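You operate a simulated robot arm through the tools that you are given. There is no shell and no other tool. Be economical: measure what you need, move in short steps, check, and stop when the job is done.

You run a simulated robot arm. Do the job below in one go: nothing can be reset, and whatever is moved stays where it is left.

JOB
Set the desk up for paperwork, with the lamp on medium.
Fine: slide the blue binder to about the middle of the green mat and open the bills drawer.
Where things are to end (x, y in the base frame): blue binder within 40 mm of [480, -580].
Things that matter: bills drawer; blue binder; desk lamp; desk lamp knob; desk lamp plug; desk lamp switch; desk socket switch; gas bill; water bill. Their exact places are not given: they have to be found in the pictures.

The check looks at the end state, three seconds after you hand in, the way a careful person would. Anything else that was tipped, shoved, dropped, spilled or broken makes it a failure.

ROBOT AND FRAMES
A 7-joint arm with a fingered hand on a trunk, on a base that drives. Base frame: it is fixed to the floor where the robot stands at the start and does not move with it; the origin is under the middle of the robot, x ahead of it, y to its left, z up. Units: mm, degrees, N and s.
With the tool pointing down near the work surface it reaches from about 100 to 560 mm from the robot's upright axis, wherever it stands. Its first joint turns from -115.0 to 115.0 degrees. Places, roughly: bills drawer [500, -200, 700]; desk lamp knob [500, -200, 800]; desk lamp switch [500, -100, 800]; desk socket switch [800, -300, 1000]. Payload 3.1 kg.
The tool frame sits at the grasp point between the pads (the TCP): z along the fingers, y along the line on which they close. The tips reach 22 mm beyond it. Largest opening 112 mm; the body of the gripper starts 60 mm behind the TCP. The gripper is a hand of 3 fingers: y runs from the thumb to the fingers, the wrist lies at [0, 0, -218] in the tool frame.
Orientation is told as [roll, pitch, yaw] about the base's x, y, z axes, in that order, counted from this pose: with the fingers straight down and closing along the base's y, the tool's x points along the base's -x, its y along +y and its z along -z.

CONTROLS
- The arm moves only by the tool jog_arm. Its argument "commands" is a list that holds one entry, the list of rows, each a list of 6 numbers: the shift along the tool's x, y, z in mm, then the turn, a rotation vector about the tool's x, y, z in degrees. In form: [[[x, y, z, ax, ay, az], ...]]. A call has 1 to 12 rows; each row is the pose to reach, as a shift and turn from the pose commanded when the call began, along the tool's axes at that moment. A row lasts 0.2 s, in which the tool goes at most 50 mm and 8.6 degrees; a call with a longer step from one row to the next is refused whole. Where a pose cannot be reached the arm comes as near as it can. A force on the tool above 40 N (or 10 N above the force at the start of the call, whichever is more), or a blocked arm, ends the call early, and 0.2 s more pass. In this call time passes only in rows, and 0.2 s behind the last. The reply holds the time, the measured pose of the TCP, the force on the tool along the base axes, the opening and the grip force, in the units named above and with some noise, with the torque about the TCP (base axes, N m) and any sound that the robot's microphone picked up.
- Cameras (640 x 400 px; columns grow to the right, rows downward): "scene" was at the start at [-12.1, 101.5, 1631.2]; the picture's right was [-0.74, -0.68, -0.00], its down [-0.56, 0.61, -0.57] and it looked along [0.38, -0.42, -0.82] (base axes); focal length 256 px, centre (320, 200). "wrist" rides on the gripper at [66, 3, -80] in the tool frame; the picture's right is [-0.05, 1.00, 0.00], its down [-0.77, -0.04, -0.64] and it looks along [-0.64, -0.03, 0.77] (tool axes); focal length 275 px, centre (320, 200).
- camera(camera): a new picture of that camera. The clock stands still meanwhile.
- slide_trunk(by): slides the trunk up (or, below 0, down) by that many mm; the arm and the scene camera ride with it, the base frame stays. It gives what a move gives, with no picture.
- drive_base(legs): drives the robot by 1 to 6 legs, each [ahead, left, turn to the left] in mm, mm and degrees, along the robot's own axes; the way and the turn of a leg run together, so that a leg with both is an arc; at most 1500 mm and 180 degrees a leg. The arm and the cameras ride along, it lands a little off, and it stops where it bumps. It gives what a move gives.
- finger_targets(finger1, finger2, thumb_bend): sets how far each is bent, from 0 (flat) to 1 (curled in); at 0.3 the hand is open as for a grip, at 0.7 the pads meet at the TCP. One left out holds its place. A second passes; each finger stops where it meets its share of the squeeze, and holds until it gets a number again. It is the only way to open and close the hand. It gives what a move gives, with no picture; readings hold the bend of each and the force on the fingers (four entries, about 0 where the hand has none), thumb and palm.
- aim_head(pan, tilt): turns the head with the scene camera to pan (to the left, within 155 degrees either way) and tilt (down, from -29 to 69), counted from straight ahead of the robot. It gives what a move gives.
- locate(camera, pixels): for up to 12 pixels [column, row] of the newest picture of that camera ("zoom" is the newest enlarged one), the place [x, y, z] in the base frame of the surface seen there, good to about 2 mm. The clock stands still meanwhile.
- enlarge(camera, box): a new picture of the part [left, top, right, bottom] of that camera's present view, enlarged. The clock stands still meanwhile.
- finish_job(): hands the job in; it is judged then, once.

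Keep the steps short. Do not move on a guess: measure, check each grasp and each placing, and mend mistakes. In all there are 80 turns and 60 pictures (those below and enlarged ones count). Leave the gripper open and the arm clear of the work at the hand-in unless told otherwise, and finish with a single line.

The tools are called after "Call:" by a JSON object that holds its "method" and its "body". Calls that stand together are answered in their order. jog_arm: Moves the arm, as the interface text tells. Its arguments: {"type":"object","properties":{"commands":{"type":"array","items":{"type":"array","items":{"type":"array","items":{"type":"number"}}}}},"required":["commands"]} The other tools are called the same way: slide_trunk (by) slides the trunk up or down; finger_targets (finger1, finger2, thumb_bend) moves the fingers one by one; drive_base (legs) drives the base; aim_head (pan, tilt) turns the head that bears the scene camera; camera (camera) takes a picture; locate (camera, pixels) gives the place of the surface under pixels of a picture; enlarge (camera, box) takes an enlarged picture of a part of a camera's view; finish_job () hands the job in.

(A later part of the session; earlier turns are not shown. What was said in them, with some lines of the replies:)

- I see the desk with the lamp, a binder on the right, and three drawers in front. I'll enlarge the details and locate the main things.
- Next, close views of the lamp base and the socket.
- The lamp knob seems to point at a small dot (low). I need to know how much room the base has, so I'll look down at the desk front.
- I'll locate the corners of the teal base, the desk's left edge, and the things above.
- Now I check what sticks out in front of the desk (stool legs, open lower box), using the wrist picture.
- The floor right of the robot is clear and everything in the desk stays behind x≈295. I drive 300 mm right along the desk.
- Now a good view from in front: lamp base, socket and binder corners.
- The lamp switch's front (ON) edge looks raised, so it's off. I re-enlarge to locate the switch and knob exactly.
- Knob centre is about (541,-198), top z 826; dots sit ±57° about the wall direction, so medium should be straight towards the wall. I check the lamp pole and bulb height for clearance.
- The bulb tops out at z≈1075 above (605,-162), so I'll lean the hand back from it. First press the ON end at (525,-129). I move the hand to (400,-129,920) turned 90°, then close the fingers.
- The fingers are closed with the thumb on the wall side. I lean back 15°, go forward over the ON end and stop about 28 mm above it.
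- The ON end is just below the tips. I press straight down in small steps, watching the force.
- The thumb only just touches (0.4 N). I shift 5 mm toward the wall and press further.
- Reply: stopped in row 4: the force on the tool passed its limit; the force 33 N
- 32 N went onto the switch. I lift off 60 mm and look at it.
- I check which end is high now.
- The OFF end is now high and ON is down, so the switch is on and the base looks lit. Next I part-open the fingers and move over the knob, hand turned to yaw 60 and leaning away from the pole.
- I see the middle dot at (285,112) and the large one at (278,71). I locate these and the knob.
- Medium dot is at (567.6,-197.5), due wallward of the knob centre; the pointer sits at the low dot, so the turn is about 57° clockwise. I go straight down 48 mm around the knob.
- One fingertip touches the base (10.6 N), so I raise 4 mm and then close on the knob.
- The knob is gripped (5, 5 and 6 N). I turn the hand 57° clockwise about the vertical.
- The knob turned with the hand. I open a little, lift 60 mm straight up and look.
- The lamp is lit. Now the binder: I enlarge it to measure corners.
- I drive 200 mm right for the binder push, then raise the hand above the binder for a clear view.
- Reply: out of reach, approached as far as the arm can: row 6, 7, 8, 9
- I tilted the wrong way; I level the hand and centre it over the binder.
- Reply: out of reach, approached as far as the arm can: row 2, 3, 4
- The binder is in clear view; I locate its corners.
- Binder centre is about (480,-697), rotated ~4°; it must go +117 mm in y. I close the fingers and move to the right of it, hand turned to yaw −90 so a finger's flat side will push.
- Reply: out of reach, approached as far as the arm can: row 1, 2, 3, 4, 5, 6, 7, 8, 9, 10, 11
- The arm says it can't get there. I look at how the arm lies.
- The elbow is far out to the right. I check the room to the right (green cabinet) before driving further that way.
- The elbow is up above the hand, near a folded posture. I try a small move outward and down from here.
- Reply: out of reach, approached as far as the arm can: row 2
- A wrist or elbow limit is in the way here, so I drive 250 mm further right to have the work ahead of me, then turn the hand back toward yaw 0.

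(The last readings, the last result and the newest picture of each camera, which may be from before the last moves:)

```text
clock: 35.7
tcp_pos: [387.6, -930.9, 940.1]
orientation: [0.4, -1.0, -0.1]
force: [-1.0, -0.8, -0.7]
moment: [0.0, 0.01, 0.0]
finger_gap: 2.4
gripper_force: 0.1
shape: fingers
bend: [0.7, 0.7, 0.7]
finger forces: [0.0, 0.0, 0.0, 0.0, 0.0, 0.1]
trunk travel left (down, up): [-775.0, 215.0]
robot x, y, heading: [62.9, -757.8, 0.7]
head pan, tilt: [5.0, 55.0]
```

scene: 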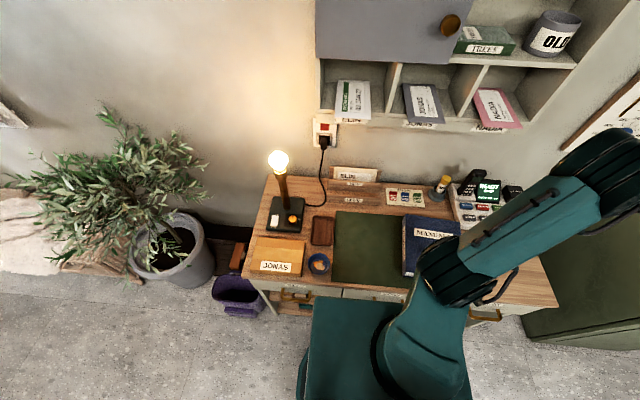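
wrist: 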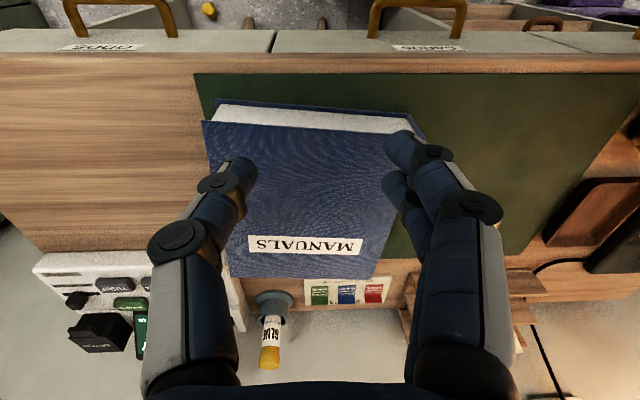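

Hand is upright at yaw 0. I move to (475,-850,900) while turning toward yaw 80, so the flat side of a finger will push.

Call:
{"method": "jog_arm", "body": {"commands": [[[-9, 8, 4, 0, 0, -8], [-17, 16, 8, 0, 0, -16], [-26, 24, 12, 0, 0, -24], [-35, 32, 16, 0, 0, -32], [-44, 40, 20, 0, 0, -40], [-52, 48, 24, 0, 0, -48], [-61, 56, 28, 0, 0, -56], [-70, 64, 32, 0, 0, -64], [-78, 72, 36, 0, 0, -72], [-87, 80, 40, 0, 0, -80]]]}}

Call:
{"method": "aim_head", "body": {"pan": 20, "tilt": 55}}

Call:
{"method": "camera", "body": {"camera": "scene"}}

Call:
{"method": "camera", "body": {"camera": "wrist"}}

```text
clock: 37.9
tcp_pos: [474.7, -848.1, 902.4]
orientation: [-0.8, -0.5, 79.8]
force: [-0.4, 1.1, 0.2]
moment: [0.01, 0.0, -0.01]
finger_gap: 2.2
gripper_force: 0.1
shape: fingers
bend: [0.7, 0.7, 0.7]
finger forces: [0.0, 0.0, 0.0, 0.1, 0.0, 0.0]
trunk travel left (down, up): [-775.0, 215.0]
robot x, y, heading: [64.4, -758.0, 0.6]
head pan, tilt: [5.0, 55.0]
```

```text
clock: 38.7
tcp_pos: [474.6, -847.8, 902.3]
orientation: [-0.9, -0.6, 79.8]
force: [-0.6, -0.5, -0.6]
moment: [0.01, 0.0, -0.02]
finger_gap: 2.6
gripper_force: 0.0
shape: fingers
bend: [0.7, 0.7, 0.7]
finger forces: [0.0, 0.0, 0.0, 0.0, 0.1, 0.1]
trunk travel left (down, up): [-775.0, 215.0]
robot x, y, heading: [62.9, -758.8, 0.6]
head pan, tilt: [20.0, 55.0]
```

```text
28 pictures are left
```

scene: 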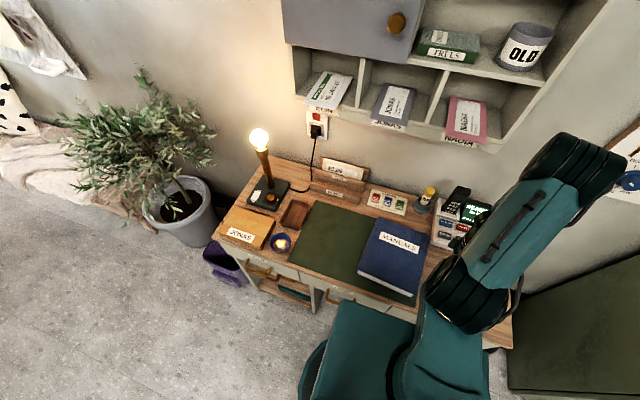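

```text
27 pictures are left
```

wrist: 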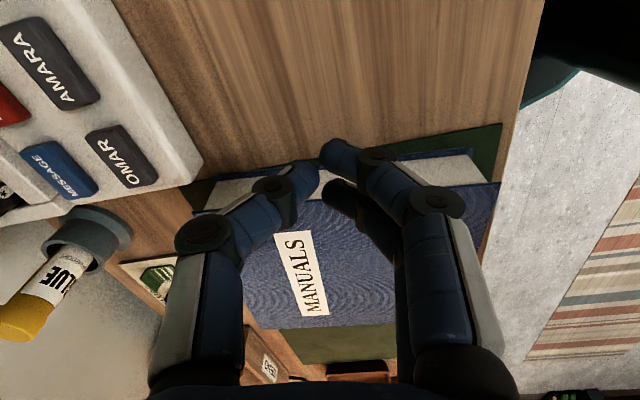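

The hand is beside the binder with clear desk below. I lower it 85 mm.

Call:
{"method": "jog_arm", "body": {"commands": [[[0, 0, 40, 0, 0, 0], [0, 0, 70, 0, 0, 0], [0, 0, 85, 0, 0, 0]]]}}

Call:
{"method": "camera", "body": {"camera": "wrist"}}

```text
clock: 39.5
tcp_pos: [474.6, -847.1, 816.2]
orientation: [-0.9, -0.5, 79.7]
force: [0.4, 0.0, 0.0]
moment: [0.02, 0.01, -0.03]
finger_gap: 2.4
gripper_force: 0.1
shape: fingers
bend: [0.7, 0.7, 0.7]
finger forces: [0.0, 0.1, 0.1, 0.0, 0.1, 0.0]
trunk travel left (down, up): [-775.0, 215.0]
robot x, y, heading: [59.3, -760.2, 0.7]
head pan, tilt: [20.0, 55.0]
```

```text
26 pictures are left
```

wrist: 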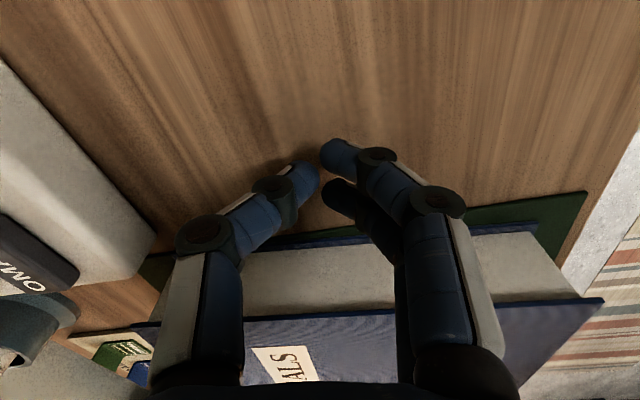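

I push in +y in gentle steps, 96 mm first.

Call:
{"method": "jog_arm", "body": {"commands": [[[-12, 2, 0, 0, 0, 0], [-24, 4.2, 0, 0, 0, 0], [-35, 6.3, 0, 0, 0, 0], [-46, 8, 0, 0, 0, 0], [-56, 10, 0, 0, 0, 0], [-66, 11.6, 0, 0, 0, 0], [-76, 13.4, 0, 0, 0, 0], [-85, 15, 0, 0, 0, 0], [-95, 16.7, 0, 0, 0, 0]]]}}

Call:
{"method": "camera", "body": {"camera": "scene"}}

```text
clock: 41.5
tcp_pos: [475.3, -753.7, 818.1]
orientation: [-0.9, -0.7, 79.7]
force: [-2.0, -9.4, 0.6]
moment: [0.02, -0.02, 0.21]
finger_gap: 2.4
gripper_force: 4.2
shape: fingers
bend: [0.7, 0.7, 0.7]
finger forces: [0.1, 8.9, 0.1, 0.1, 0.0, 0.0]
trunk travel left (down, up): [-775.0, 215.0]
robot x, y, heading: [64.1, -761.1, 0.5]
head pan, tilt: [20.0, 55.0]
```

```text
25 pictures are left
```

scene: 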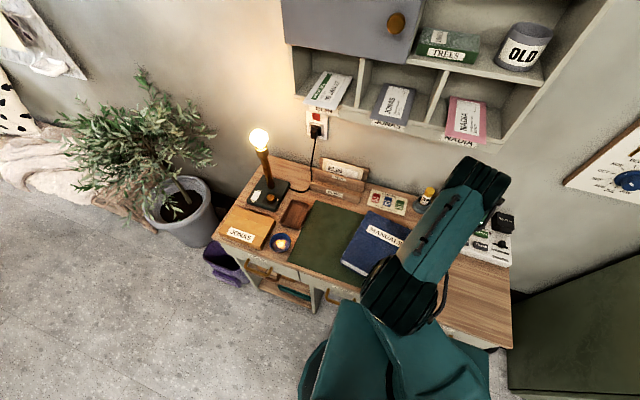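

The binder is moving (9 N). I measure where its visible corners are.

Call:
{"method": "enlarge", "body": {"camera": "scene", "box": [325, 195, 425, 290]}}

Call:
{"method": "locate", "body": {"camera": "scene", "pixels": [[370, 212], [343, 259], [357, 234], [366, 274], [409, 226], [390, 218], [362, 225], [349, 247]]}}

```text
4.21 times, centred on (375, 242) of scene
```

zoom: 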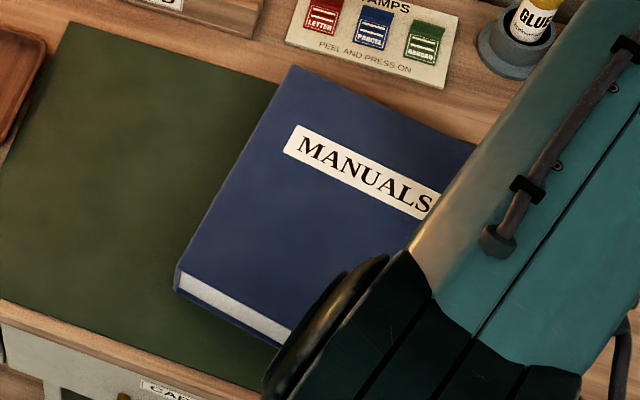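

```text
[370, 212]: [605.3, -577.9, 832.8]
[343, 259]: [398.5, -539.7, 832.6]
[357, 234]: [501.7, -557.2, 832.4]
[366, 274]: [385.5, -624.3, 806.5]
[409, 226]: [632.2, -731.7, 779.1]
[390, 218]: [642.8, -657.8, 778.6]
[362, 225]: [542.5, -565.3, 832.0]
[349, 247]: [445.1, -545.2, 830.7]
```

Binder centre is now about (485,-647) and has turned ~6° because I pushed a bit toward its front. I back off, shift 38 mm toward the wall and push again.

Call:
{"method": "jog_arm", "body": {"commands": [[[14.8, -2.6, 0, 0, 0, 0], [11.3, -22.3, 0, 0, 0, 0], [8.2, -40, 0, 0, 0, 0], [-3.7, -37.9, 0, 0, 0, 0], [-15.5, -35.8, 0, 0, 0, 0], [-25.3, -34, 0, 0, 0, 0], [-35.1, -32.3, 0, 0, 0, 0], [-45, -30.6, 0, 0, 0, 0], [-55, -28.9, 0, 0, 0, 0]]]}}

Call:
{"method": "enlarge", "body": {"camera": "scene", "box": [305, 195, 405, 290]}}

```text
clock: 43.5
tcp_pos: [515.4, -704.8, 818.4]
orientation: [-0.9, -0.5, 79.8]
force: [0.5, -5.3, -1.9]
moment: [0.02, -0.06, 0.1]
finger_gap: 2.5
gripper_force: 2.7
shape: fingers
bend: [0.7, 0.7, 0.7]
finger forces: [0.0, 5.9, 0.0, 0.0, 0.0, 0.0]
trunk travel left (down, up): [-775.0, 215.0]
robot x, y, heading: [68.0, -754.5, 0.5]
head pan, tilt: [20.0, 55.0]
```

```text
4.21 times, centred on (355, 242) of scene
```

zoom: 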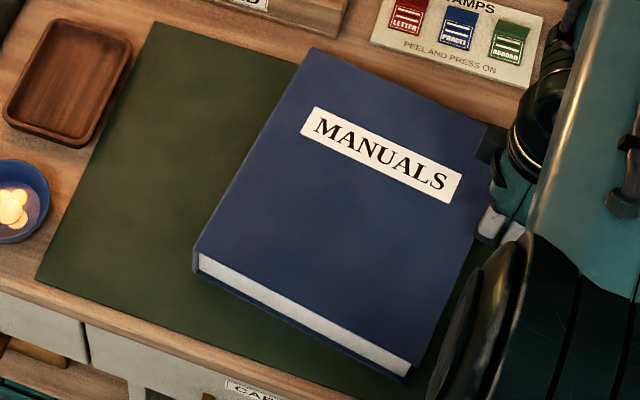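

Call:
{"method": "locate", "body": {"camera": "zoom", "pixels": [[314, 52], [199, 248], [412, 361], [480, 122], [332, 210], [250, 160]]}}

```text
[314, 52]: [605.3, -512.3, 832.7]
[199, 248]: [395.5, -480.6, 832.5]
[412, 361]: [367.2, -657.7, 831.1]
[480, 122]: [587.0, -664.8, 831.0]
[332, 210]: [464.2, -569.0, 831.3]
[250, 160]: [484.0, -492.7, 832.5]
```

Binder centre is now about (486,-585), within 8 mm of the target. I back the hand off, then lift clear.

Call:
{"method": "jog_arm", "body": {"commands": [[[20, -3.5, 0, 0, 0, 0], [40, -7, 0, 0, 0, 0], [40, -7, -45, 0, 0, 0], [40, -7, -90, 0, 0, 0], [40, -7, -135, 0, 0, 0], [40, 35, -150, 0, 0, 0], [40, 80, -150, 0, 0, 0], [40, 120, -150, 0, 0, 0]]]}}

Call:
{"method": "aim_head", "body": {"pan": 150, "tilt": 45}}

Call:
{"method": "camera", "body": {"camera": "scene"}}

```text
clock: 45.3
tcp_pos: [391.2, -731.6, 947.0]
orientation: [-0.4, -1.8, 78.0]
force: [-3.2, 3.8, -0.6]
moment: [-0.31, -0.25, -0.02]
finger_gap: 2.4
gripper_force: 0.1
shape: fingers
bend: [0.7, 0.7, 0.7]
finger forces: [0.0, 0.0, 0.0, 0.0, 0.1, 0.2]
out of reach, approached as far as the arm can: row 4, 5, 6, 7, 8
trunk travel left (down, up): [-775.0, 215.0]
robot x, y, heading: [62.6, -757.2, 0.5]
head pan, tilt: [20.0, 55.0]
```

```text
clock: 47.4
tcp_pos: [395.5, -731.8, 946.5]
orientation: [-0.2, -1.6, 77.1]
force: [-0.1, 0.1, 0.3]
moment: [-0.01, 0.04, 0.0]
finger_gap: 2.5
gripper_force: 0.1
shape: fingers
bend: [0.7, 0.7, 0.7]
finger forces: [0.0, 0.0, 0.0, 0.0, 0.1, 0.0]
trunk travel left (down, up): [-775.0, 215.0]
robot x, y, heading: [60.7, -759.9, 0.6]
head pan, tilt: [150.0, 45.0]
```

```text
22 pictures are left
```

scene: 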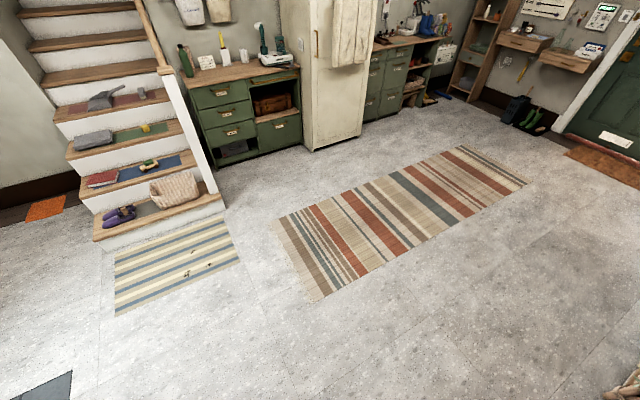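

Hand is clear and the floor behind is free. I drive back 390 mm and left 520 mm to face the bills drawer from a distance.

Call:
{"method": "drive_base", "body": {"legs": [[-390, 0, 0], [0, 520, 0]]}}

Call:
{"method": "aim_head", "body": {"pan": -10, "tilt": 45}}

Call:
{"method": "camera", "body": {"camera": "scene"}}

```text
clock: 52.5
tcp_pos: [7.4, -206.8, 946.9]
orientation: [-0.1, -1.7, 79.0]
force: [-0.4, 0.4, 0.4]
moment: [0.03, -0.01, 0.01]
finger_gap: 2.3
gripper_force: 0.1
shape: fingers
bend: [0.7, 0.7, 0.7]
finger forces: [0.0, 0.0, 0.1, 0.0, 0.0, 0.0]
trunk travel left (down, up): [-775.0, 215.0]
robot x, y, heading: [-315.0, -239.1, -0.1]
head pan, tilt: [150.0, 45.0]
```

```text
clock: 54.9
tcp_pos: [9.3, -207.6, 946.6]
orientation: [-0.2, -1.7, 79.2]
force: [0.2, 0.6, -0.8]
moment: [-0.01, 0.01, -0.01]
finger_gap: 2.3
gripper_force: 0.0
shape: fingers
bend: [0.7, 0.7, 0.7]
finger forces: [0.0, 0.0, 0.1, 0.1, 0.1, 0.1]
trunk travel left (down, up): [-775.0, 215.0]
robot x, y, heading: [-315.6, -240.4, -0.2]
head pan, tilt: [-10.0, 45.0]
```

```text
21 pictures are left
```

scene: 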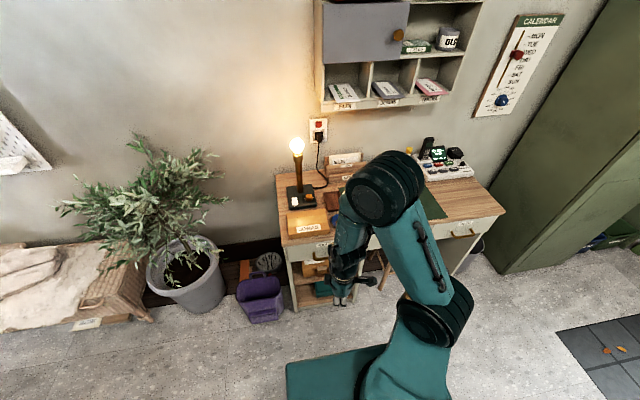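

I lower the trunk 280 mm and square the hand to yaw 90, ahead of pitching it forward to grip the handle.

Call:
{"method": "slide_trunk", "body": {"by": -280}}

Call:
{"method": "jog_arm", "body": {"commands": [[[0, 0, 0, 0, 0, -5.5], [0, 0, 0, 1.5, 0, -11]]]}}

```text
clock: 57.8
tcp_pos: [8.9, -208.1, 666.6]
orientation: [-0.1, -1.6, 79.0]
force: [0.5, -0.3, 0.6]
moment: [-0.01, 0.01, 0.02]
finger_gap: 2.4
gripper_force: 0.0
shape: fingers
bend: [0.7, 0.7, 0.7]
finger forces: [0.1, 0.0, 0.0, 0.0, 0.1, 0.0]
trunk travel left (down, up): [-495.0, 495.0]
robot x, y, heading: [-321.1, -238.7, -0.0]
head pan, tilt: [-10.0, 45.0]
```

```text
clock: 58.4
tcp_pos: [9.2, -206.4, 664.8]
orientation: [-1.9, -1.9, 90.2]
force: [0.7, -0.4, -0.5]
moment: [0.01, 0.02, 0.0]
finger_gap: 2.1
gripper_force: 0.1
shape: fingers
bend: [0.7, 0.7, 0.7]
finger forces: [0.0, 0.1, 0.1, 0.0, 0.1, 0.1]
trunk travel left (down, up): [-495.0, 495.0]
robot x, y, heading: [-320.9, -237.1, -0.0]
head pan, tilt: [-10.0, 45.0]
```

Now I pitch the hand forward to horizontal while moving toward (200,-235,683).

Call:
{"method": "jog_arm", "body": {"commands": [[[3, -17, -1, 8, 0, 0], [5, -35, -3, 16, 0, 0], [8, -52, -4, 24, 0, 0], [10, -70, -6, 32, 0, 0], [13, -87, -7, 40, 0, 0], [15, -104, -9, 48, 0, 0], [18, -122, -10, 56, 0, 0], [20, -139, -12, 64, 0, 0], [23, -156, -13, 72, 0, 0], [25, -174, -15, 80, 0, 0], [28, -191, -16, 88, 0, 0]]]}}

Call:
{"method": "finger_targets", "body": {"finger1": 0.45, "finger2": 0.45, "thumb_bend": 0.45}}

Call:
{"method": "camera", "body": {"camera": "wrist"}}

Call:
{"method": "camera", "body": {"camera": "scene"}}

```text
clock: 60.8
tcp_pos: [199.4, -235.7, 687.5]
orientation: [-90.0, -1.4, 90.0]
force: [0.0, 0.2, 0.1]
moment: [0.0, -0.02, 0.02]
finger_gap: 2.6
gripper_force: 0.0
shape: fingers
bend: [0.7, 0.7, 0.7]
finger forces: [0.0, 0.0, 0.1, 0.0, 0.0, 0.0]
trunk travel left (down, up): [-495.0, 495.0]
robot x, y, heading: [-317.9, -237.8, -0.1]
head pan, tilt: [-10.0, 45.0]
```

```text
clock: 61.8
tcp_pos: [198.7, -235.8, 688.1]
orientation: [-90.0, -1.4, 90.1]
force: [0.9, 0.5, -0.5]
moment: [0.0, -0.04, 0.01]
finger_gap: 68.8
gripper_force: 0.1
shape: fingers
bend: [0.45, 0.45, 0.45]
finger forces: [0.0, 0.0, 0.0, 0.1, 0.0, 0.1]
trunk travel left (down, up): [-495.0, 495.0]
robot x, y, heading: [-317.1, -235.5, 0.1]
head pan, tilt: [-10.0, 45.0]
```

```text
20 pictures are left
```

wrist: 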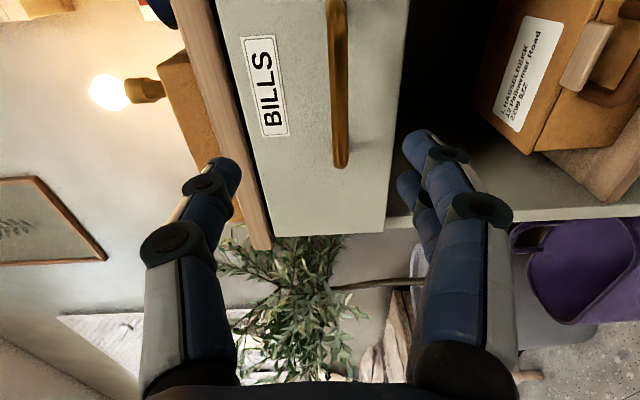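

```text
19 pictures are left
```

scene: 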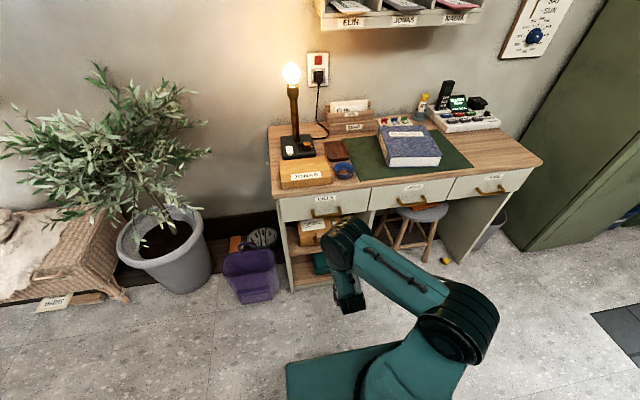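

Wrist view: up is to the left; the handle bar runs from (335,10) to (341,160). I locate it and the drawer front.

Call:
{"method": "locate", "body": {"camera": "wrist", "pixels": [[338, 40], [340, 90], [342, 140], [342, 160], [345, 90], [300, 160], [370, 160], [280, 60], [380, 100], [240, 100], [400, 60], [330, 20]]}}

Call:
{"method": "locate", "body": {"camera": "scene", "pixels": [[313, 214], [326, 213], [340, 211], [325, 199], [277, 200], [369, 190], [285, 222], [367, 210]]}}

```text
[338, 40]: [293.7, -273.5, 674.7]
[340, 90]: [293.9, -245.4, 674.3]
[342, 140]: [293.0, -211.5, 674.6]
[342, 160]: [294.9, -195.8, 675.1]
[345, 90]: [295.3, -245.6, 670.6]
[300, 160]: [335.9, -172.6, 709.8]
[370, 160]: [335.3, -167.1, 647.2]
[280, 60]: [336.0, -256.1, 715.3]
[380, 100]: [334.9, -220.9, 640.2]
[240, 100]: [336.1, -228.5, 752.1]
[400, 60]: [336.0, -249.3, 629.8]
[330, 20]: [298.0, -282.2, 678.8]
```

```text
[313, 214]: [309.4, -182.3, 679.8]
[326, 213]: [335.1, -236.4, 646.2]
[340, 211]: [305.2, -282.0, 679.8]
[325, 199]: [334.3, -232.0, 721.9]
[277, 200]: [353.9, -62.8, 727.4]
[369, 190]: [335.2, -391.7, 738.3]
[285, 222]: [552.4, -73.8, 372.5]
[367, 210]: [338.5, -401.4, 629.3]
```

The bar is at x≈296, z≈677, y from -190 to -275. I move forward 100 mm and down 10 so it lies between thumb and fingers.

Call:
{"method": "jog_arm", "body": {"commands": [[[0, 10, 30, 0, 0, 0], [0, 10, 60, 0, 0, 0], [0, 10, 85, 0, 0, 0], [0, 10, 101, 0, 0, 0]]]}}

Call:
{"method": "finger_targets", "body": {"finger1": 0.7, "finger2": 0.7, "thumb_bend": 0.7}}

Call:
{"method": "camera", "body": {"camera": "wrist"}}

```text
clock: 62.8
tcp_pos: [302.6, -235.9, 678.8]
orientation: [-90.1, -1.4, 90.0]
force: [0.2, 0.1, -0.6]
moment: [-0.02, -0.02, 0.01]
finger_gap: 68.9
gripper_force: 0.1
shape: fingers
bend: [0.45, 0.45, 0.45]
finger forces: [0.0, 0.0, 0.0, 0.1, 0.0, 0.0]
trunk travel left (down, up): [-495.0, 495.0]
robot x, y, heading: [-315.9, -238.5, -0.2]
head pan, tilt: [-10.0, 45.0]
```

```text
clock: 63.8
tcp_pos: [302.2, -234.9, 679.5]
orientation: [-90.0, -1.4, 89.9]
force: [-0.4, 0.1, 0.2]
moment: [-0.01, 0.01, 0.0]
finger_gap: 3.0
gripper_force: 0.1
shape: fingers
bend: [0.7, 0.7, 0.7]
finger forces: [0.1, 0.0, 0.0, 0.0, 0.0, 0.0]
trunk travel left (down, up): [-495.0, 495.0]
robot x, y, heading: [-317.5, -237.1, -0.3]
head pan, tilt: [-10.0, 45.0]
```

```text
18 pictures are left
```

wrist: 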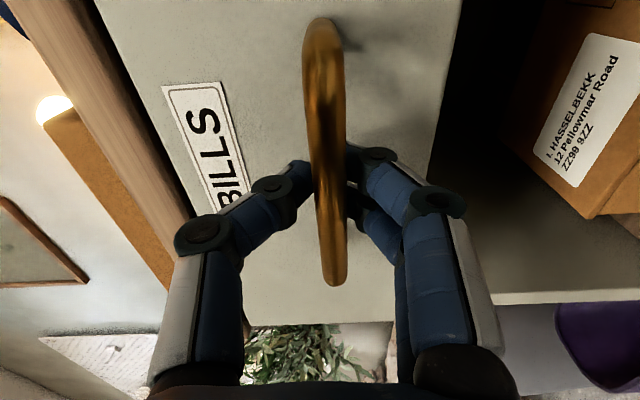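

The fingers have closed behind the bar, caging it. I pull back 72 mm gently.

Call:
{"method": "jog_arm", "body": {"commands": [[[0, 0, -12, 0, 0, 0], [0, 0, -24, 0, 0, 0], [0, 0, -36, 0, 0, 0], [0, 0, -48, 0, 0, 0], [0, 0, -60, 0, 0, 0], [0, 0, -72, 0, 0, 0]]]}}

Call:
{"method": "camera", "body": {"camera": "scene"}}

```text
clock: 65.2
tcp_pos: [228.4, -237.1, 675.0]
orientation: [-89.9, -1.5, 90.0]
force: [-0.7, -0.1, 0.0]
moment: [-0.01, 0.05, -0.01]
finger_gap: 2.9
gripper_force: 0.5
shape: fingers
bend: [0.7, 0.7, 0.7]
finger forces: [0.2, 0.1, 0.1, 0.1, 0.1, 0.0]
trunk travel left (down, up): [-495.0, 495.0]
robot x, y, heading: [-319.9, -235.0, -0.4]
head pan, tilt: [-10.0, 45.0]
```

```text
17 pictures are left
```

scene: 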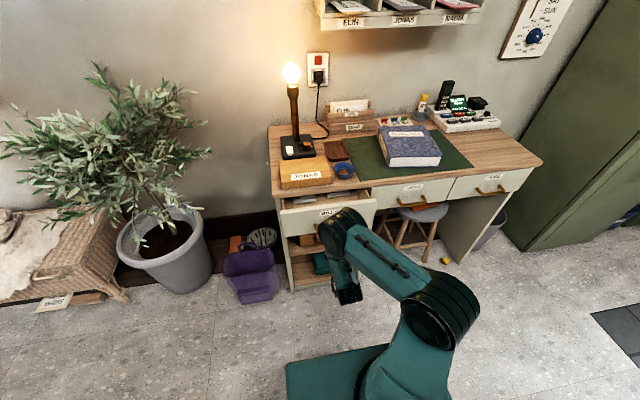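

The drawer is coming out. I pull 132 mm further.

Call:
{"method": "jog_arm", "body": {"commands": [[[0, 0, -13, 0, 0, 0], [0, 0, -26, 0, 0, 0], [0, 0, -39, 0, 0, 0], [0, 0, -52, 0, 0, 0], [0, 0, -65, 0, 0, 0], [0, 0, -78, 0, 0, 0], [0, 0, -92, 0, 0, 0], [0, 0, -105, 0, 0, 0], [0, 0, -118, 0, 0, 0], [0, 0, -132, 0, 0, 0]]]}}

Call:
{"method": "camera", "body": {"camera": "scene"}}

```text
clock: 67.4
tcp_pos: [95.4, -236.0, 676.4]
orientation: [-90.2, -1.4, 90.1]
force: [0.0, -0.6, 0.0]
moment: [0.02, -0.01, -0.03]
finger_gap: 3.2
gripper_force: 0.3
shape: fingers
bend: [0.7, 0.69, 0.7]
finger forces: [0.1, 0.2, 0.0, 0.1, 0.0, 0.0]
trunk travel left (down, up): [-495.0, 495.0]
robot x, y, heading: [-318.8, -240.0, -0.1]
head pan, tilt: [-10.0, 45.0]
```

```text
16 pictures are left
```

scene: 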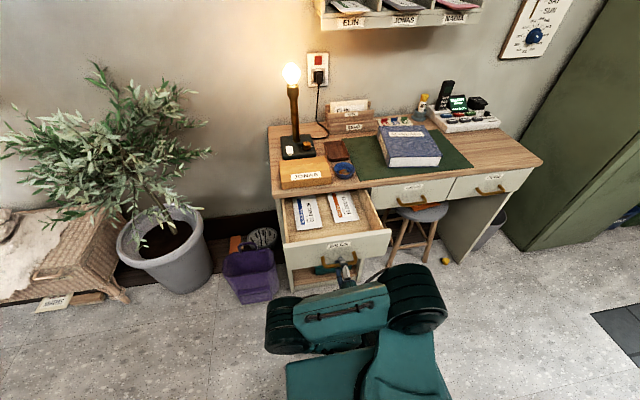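

It is about 200 mm out with both bills in view. I pull 45 mm more, watching the force for its stop.

Call:
{"method": "jog_arm", "body": {"commands": [[[0, 0, -9, 0, 0, 0], [0, 0, -18, 0, 0, 0], [0, 0, -27, 0, 0, 0], [0, 0, -36, 0, 0, 0], [0, 0, -45, 0, 0, 0]]]}}

```text
clock: 68.0
tcp_pos: [85.1, -280.8, 678.5]
orientation: [-90.1, -1.3, 78.3]
force: [0.5, 3.7, -0.6]
moment: [0.01, 0.0, 0.04]
finger_gap: 6.0
gripper_force: 2.6
shape: fingers
bend: [0.69, 0.68, 0.69]
finger forces: [1.0, 3.4, 0.0, 0.0, 1.6, 0.0]
trunk travel left (down, up): [-495.0, 495.0]
robot x, y, heading: [-319.0, -238.1, -0.1]
head pan, tilt: [-10.0, 45.0]
stopped in row 3: the arm was blocked; the commanded pose is now the measured one
```

The arm itself blocked (too close to the body), not the drawer. I open the fingers and look at the drawer.

Call:
{"method": "finger_targets", "body": {"finger1": 0.4, "finger2": 0.4, "thumb_bend": 0.4}}

Call:
{"method": "enlarge", "body": {"camera": "scene", "box": [265, 170, 405, 285]}}

Call:
{"method": "camera", "body": {"camera": "wrist"}}

```text
clock: 69.0
tcp_pos: [84.8, -282.1, 678.3]
orientation: [-90.1, -1.2, 78.3]
force: [0.3, -0.5, 0.2]
moment: [0.0, -0.02, 0.0]
finger_gap: 83.3
gripper_force: 0.0
shape: fingers
bend: [0.4, 0.4, 0.4]
finger forces: [0.1, 0.1, 0.0, 0.1, 0.1, 0.1]
trunk travel left (down, up): [-495.0, 495.0]
robot x, y, heading: [-318.3, -244.0, -0.3]
head pan, tilt: [-10.0, 45.0]
```

```text
3.48 times, centred on (335, 228) of scene
```

zoom: 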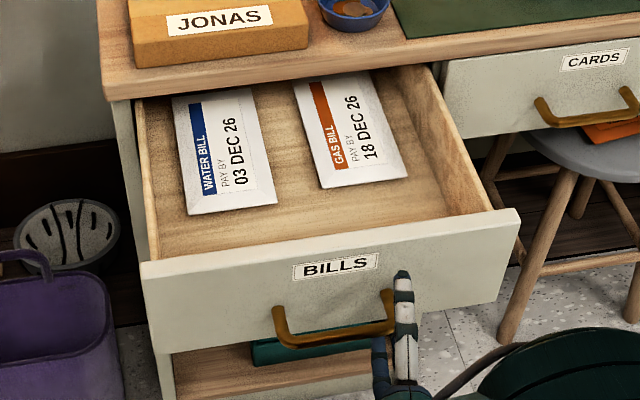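

```text
14 pictures are left
```

wrist: 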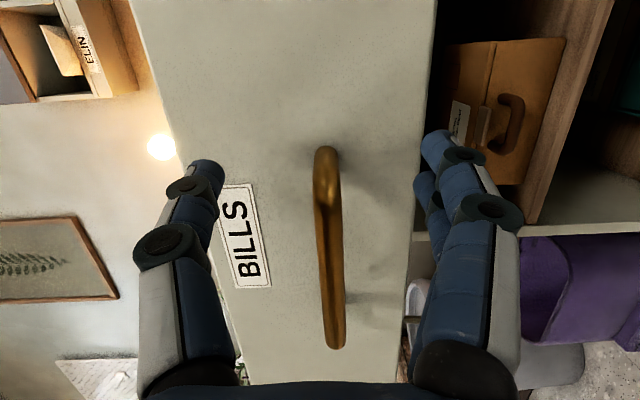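

The drawer is about 210 mm out. I back the base 150 mm with the hand open, to re-grip and see whether the drawer goes further.

Call:
{"method": "drive_base", "body": {"legs": [[-150, 0, 0]]}}

Call:
{"method": "jog_arm", "body": {"commands": [[[-12, 0, 0, 0, -6, 0], [-25, 0, 0, 0, -12, 0]]]}}

Call:
{"method": "camera", "body": {"camera": "wrist"}}

```text
clock: 70.4
tcp_pos: [-60.8, -280.8, 677.0]
orientation: [-90.2, -1.3, 78.4]
force: [0.2, 1.2, -0.5]
moment: [0.01, 0.02, -0.02]
finger_gap: 83.0
gripper_force: 0.1
shape: fingers
bend: [0.4, 0.4, 0.4]
finger forces: [0.0, 0.0, 0.1, 0.1, 0.0, 0.0]
trunk travel left (down, up): [-495.0, 495.0]
robot x, y, heading: [-463.7, -239.7, 0.0]
head pan, tilt: [-10.0, 45.0]
```

```text
clock: 71.2
tcp_pos: [-54.9, -285.5, 680.2]
orientation: [-90.5, -1.5, 82.6]
force: [0.0, -0.3, -1.3]
moment: [0.0, -0.01, -0.04]
finger_gap: 83.4
gripper_force: 0.0
shape: fingers
bend: [0.4, 0.4, 0.4]
finger forces: [0.0, 0.1, 0.1, 0.0, 0.0, 0.0]
trunk travel left (down, up): [-495.0, 495.0]
robot x, y, heading: [-461.2, -237.6, -0.1]
head pan, tilt: [-10.0, 45.0]
stopped in row 2: the arm was blocked; the commanded pose is now the measured one
```

```text
13 pictures are left
```

wrist: 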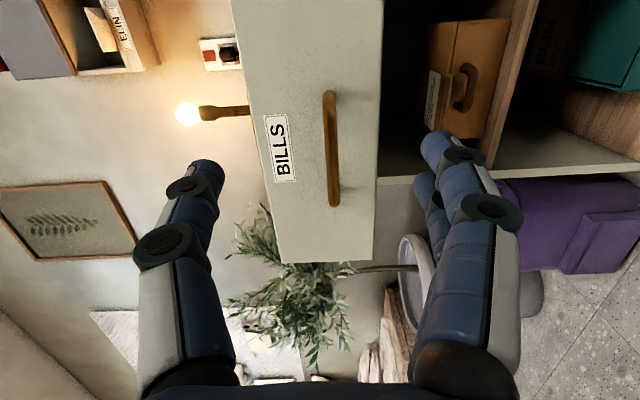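

I locate the handle at its new place.

Call:
{"method": "locate", "body": {"camera": "wrist", "pixels": [[330, 110], [331, 150], [333, 190], [300, 230], [290, 60]]}}

Call:
{"method": "jog_arm", "body": {"commands": [[[-3, 0, 30, 0, 0, 0], [-12, 0, 50, 0, -3, 0], [-30, 0, 70, 0, -7, 0], [-50, 0, 80, 0, -7.4, 0]]]}}

```text
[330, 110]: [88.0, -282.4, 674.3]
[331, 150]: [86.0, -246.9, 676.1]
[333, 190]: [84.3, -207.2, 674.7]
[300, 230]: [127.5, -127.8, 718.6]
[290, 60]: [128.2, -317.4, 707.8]
```

```text
clock: 71.7
tcp_pos: [-83.0, -395.3, 678.5]
orientation: [-90.2, -1.8, 56.9]
force: [-0.6, -0.5, 0.0]
moment: [-0.02, 0.0, 0.02]
finger_gap: 83.5
gripper_force: 0.1
shape: fingers
bend: [0.4, 0.4, 0.4]
finger forces: [0.1, 0.1, 0.0, 0.0, 0.1, 0.0]
trunk travel left (down, up): [-495.0, 495.0]
robot x, y, heading: [-463.6, -238.7, -0.3]
head pan, tilt: [-10.0, 45.0]
stopped in row 2: the arm was blocked; the commanded pose is now the measured one
```

The arm swung oddly near its fold limit. I move it outward along its pointing direction to unfold it, still in front of the desk and clear of the drawer.

Call:
{"method": "jog_arm", "body": {"commands": [[[0, 0, 30, 0, 0, 0], [0, 0, 60, 0, 0, 0], [0, 0, 90, 0, 0, 0]]]}}

Call:
{"method": "camera", "body": {"camera": "scene"}}

```text
clock: 72.1
tcp_pos: [-133.4, -467.8, 676.9]
orientation: [-89.4, -2.3, 37.3]
force: [-0.2, -0.2, 0.5]
moment: [0.0, -0.02, 0.02]
finger_gap: 83.5
gripper_force: 0.1
shape: fingers
bend: [0.4, 0.4, 0.4]
finger forces: [0.1, 0.0, 0.0, 0.1, 0.0, 0.1]
trunk travel left (down, up): [-495.0, 495.0]
robot x, y, heading: [-460.1, -234.9, -0.0]
head pan, tilt: [-10.0, 45.0]
stopped in row 2: the arm was blocked; the commanded pose is now the measured one
```

```text
12 pictures are left
```

scene: 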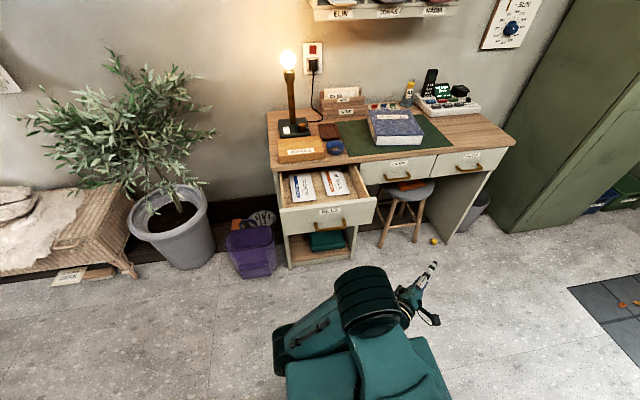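

The arm is clear of everything. I unwind by pitching the hand back to pointing down while rising.

Call:
{"method": "jog_arm", "body": {"commands": [[[0, -15, 0, -8, 0, 0], [0, -30, 0, -16, 0, 0], [0, -45, 0, -24, 0, 0], [0, -60, 0, -32, 0, 0], [0, -75, 0, -40, 0, 0], [0, -75, 0, -48, 0, 0], [0, -75, 0, -56, 0, 0]]]}}

```text
clock: 73.0
tcp_pos: [-185.0, -457.7, 622.3]
orientation: [-53.5, -8.8, 24.4]
force: [0.2, 0.6, 0.8]
moment: [0.01, 0.02, 0.0]
finger_gap: 83.6
gripper_force: 0.0
shape: fingers
bend: [0.4, 0.4, 0.4]
finger forces: [0.0, 0.0, 0.1, 0.0, 0.0, 0.1]
out of reach, approached as far as the arm can: row 2, 3, 4
trunk travel left (down, up): [-495.0, 495.0]
robot x, y, heading: [-461.1, -238.3, -0.2]
head pan, tilt: [-10.0, 45.0]
stopped in row 4: the arm was blocked; the commanded pose is now the measured one
```

Call:
{"method": "jog_arm", "body": {"commands": [[[0, 0, 0, -7, 0, 0], [0, 0, 0, -14, 0, 0], [0, 0, 0, -21, 0, 0], [0, 0, 0, -28, 0, 0], [0, 0, 0, -35, 0, 0], [0, 0, 0, -42, 0, 0], [0, 0, 0, -50, 0, 0]]]}}

```text
clock: 74.6
tcp_pos: [-233.2, -448.4, 567.1]
orientation: [-8.5, -12.3, 12.1]
force: [-0.1, 0.2, 0.0]
moment: [-0.02, 0.0, 0.0]
finger_gap: 83.9
gripper_force: 0.0
shape: fingers
bend: [0.4, 0.4, 0.4]
finger forces: [0.0, 0.1, 0.0, 0.1, 0.1, 0.0]
out of reach, approached as far as the arm can: row 2, 3, 4, 5, 6, 7
trunk travel left (down, up): [-495.0, 495.0]
robot x, y, heading: [-461.5, -239.6, 0.0]
head pan, tilt: [-10.0, 45.0]
stopped in row 7: the arm was blocked; the commanded pose is now the measured one
```

The hand is nearly down again. I move it outward to unfold.

Call:
{"method": "jog_arm", "body": {"commands": [[[-20, -5, 0, 0, 0, 0], [-40, -5, 0, 0, 0, 0], [-60, -5, 0, 0, 0, 0], [-80, -5, 0, 0, 0, 0], [-100, -5, 0, 0, 0, 0]]]}}

Call:
{"method": "camera", "body": {"camera": "scene"}}

```text
clock: 75.8
tcp_pos: [-221.4, -426.4, 567.7]
orientation: [-8.6, -12.7, 12.5]
force: [-1.2, -0.4, 0.3]
moment: [-0.02, -0.02, 0.02]
finger_gap: 83.9
gripper_force: 0.1
shape: fingers
bend: [0.4, 0.4, 0.4]
finger forces: [0.0, 0.1, 0.1, 0.0, 0.0, 0.0]
out of reach, approached as far as the arm can: row 1, 2, 3, 4, 5
trunk travel left (down, up): [-495.0, 495.0]
robot x, y, heading: [-459.5, -236.4, -0.3]
head pan, tilt: [-10.0, 45.0]
```

```text
11 pictures are left
```

scene: 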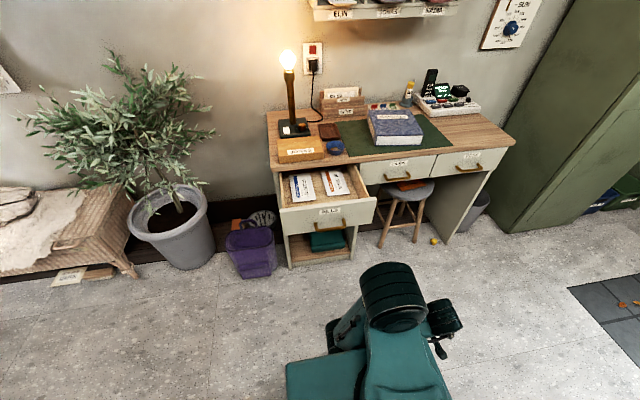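

The arm is well clear. I check the final state of the lamp knob and switch, and the binder.

Call:
{"method": "enlarge", "body": {"camera": "scene", "box": [265, 90, 345, 150]}}

Call:
{"method": "enlarge", "body": {"camera": "scene", "box": [260, 80, 460, 260]}}

```text
6.67 times, centred on (305, 120) of scene
```

zoom: 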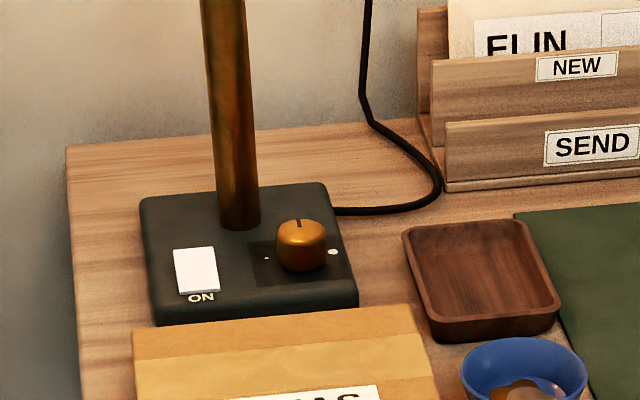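

```text
2.22 times, centred on (360, 170) of scene
```

zoom: 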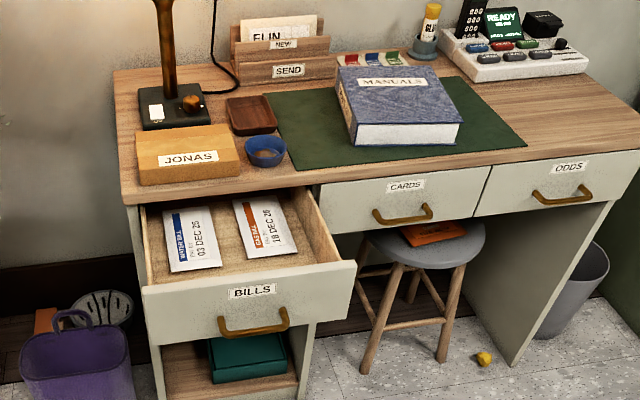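

The pointer faces the wall-side medium dot, the switch is on, the lamp is lit, and both bills lie untouched in the open drawer. I confirm the binder and drawer positions and open the hand fully.

Call:
{"method": "locate", "body": {"camera": "zoom", "pixels": [[341, 70], [358, 124], [460, 122], [425, 68], [250, 312], [288, 208]]}}

Call:
{"method": "finger_targets", "body": {"finger1": 0.3, "finger2": 0.3, "thumb_bend": 0.3}}

```text
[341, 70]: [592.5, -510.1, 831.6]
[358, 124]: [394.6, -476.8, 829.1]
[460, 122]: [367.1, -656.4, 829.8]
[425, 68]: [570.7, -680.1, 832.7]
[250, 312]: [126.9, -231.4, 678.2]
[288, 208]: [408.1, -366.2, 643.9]
```

```text
clock: 76.8
tcp_pos: [-221.0, -426.2, 568.9]
orientation: [-8.6, -12.7, 12.6]
force: [0.0, 0.0, 0.1]
moment: [0.02, 0.0, -0.02]
finger_gap: 111.0
gripper_force: 0.0
shape: fingers
bend: [0.3, 0.3, 0.3]
finger forces: [0.1, 0.0, 0.0, 0.0, 0.0, 0.0]
trunk travel left (down, up): [-495.0, 495.0]
robot x, y, heading: [-462.4, -234.6, -0.4]
head pan, tilt: [-10.0, 45.0]
```

The binder centre is about (481,-581) and the drawer is 209 mm open, so I hand in.

Call:
{"method": "finish_job", "body": {}}

```text
The job is handed in.
```

The lamp is lit with its knob on medium, the blue binder is at about (481, -581) on the mat, and the bills drawer is about 209 mm open with both bills untouched; I couldn't check whether it opens further.
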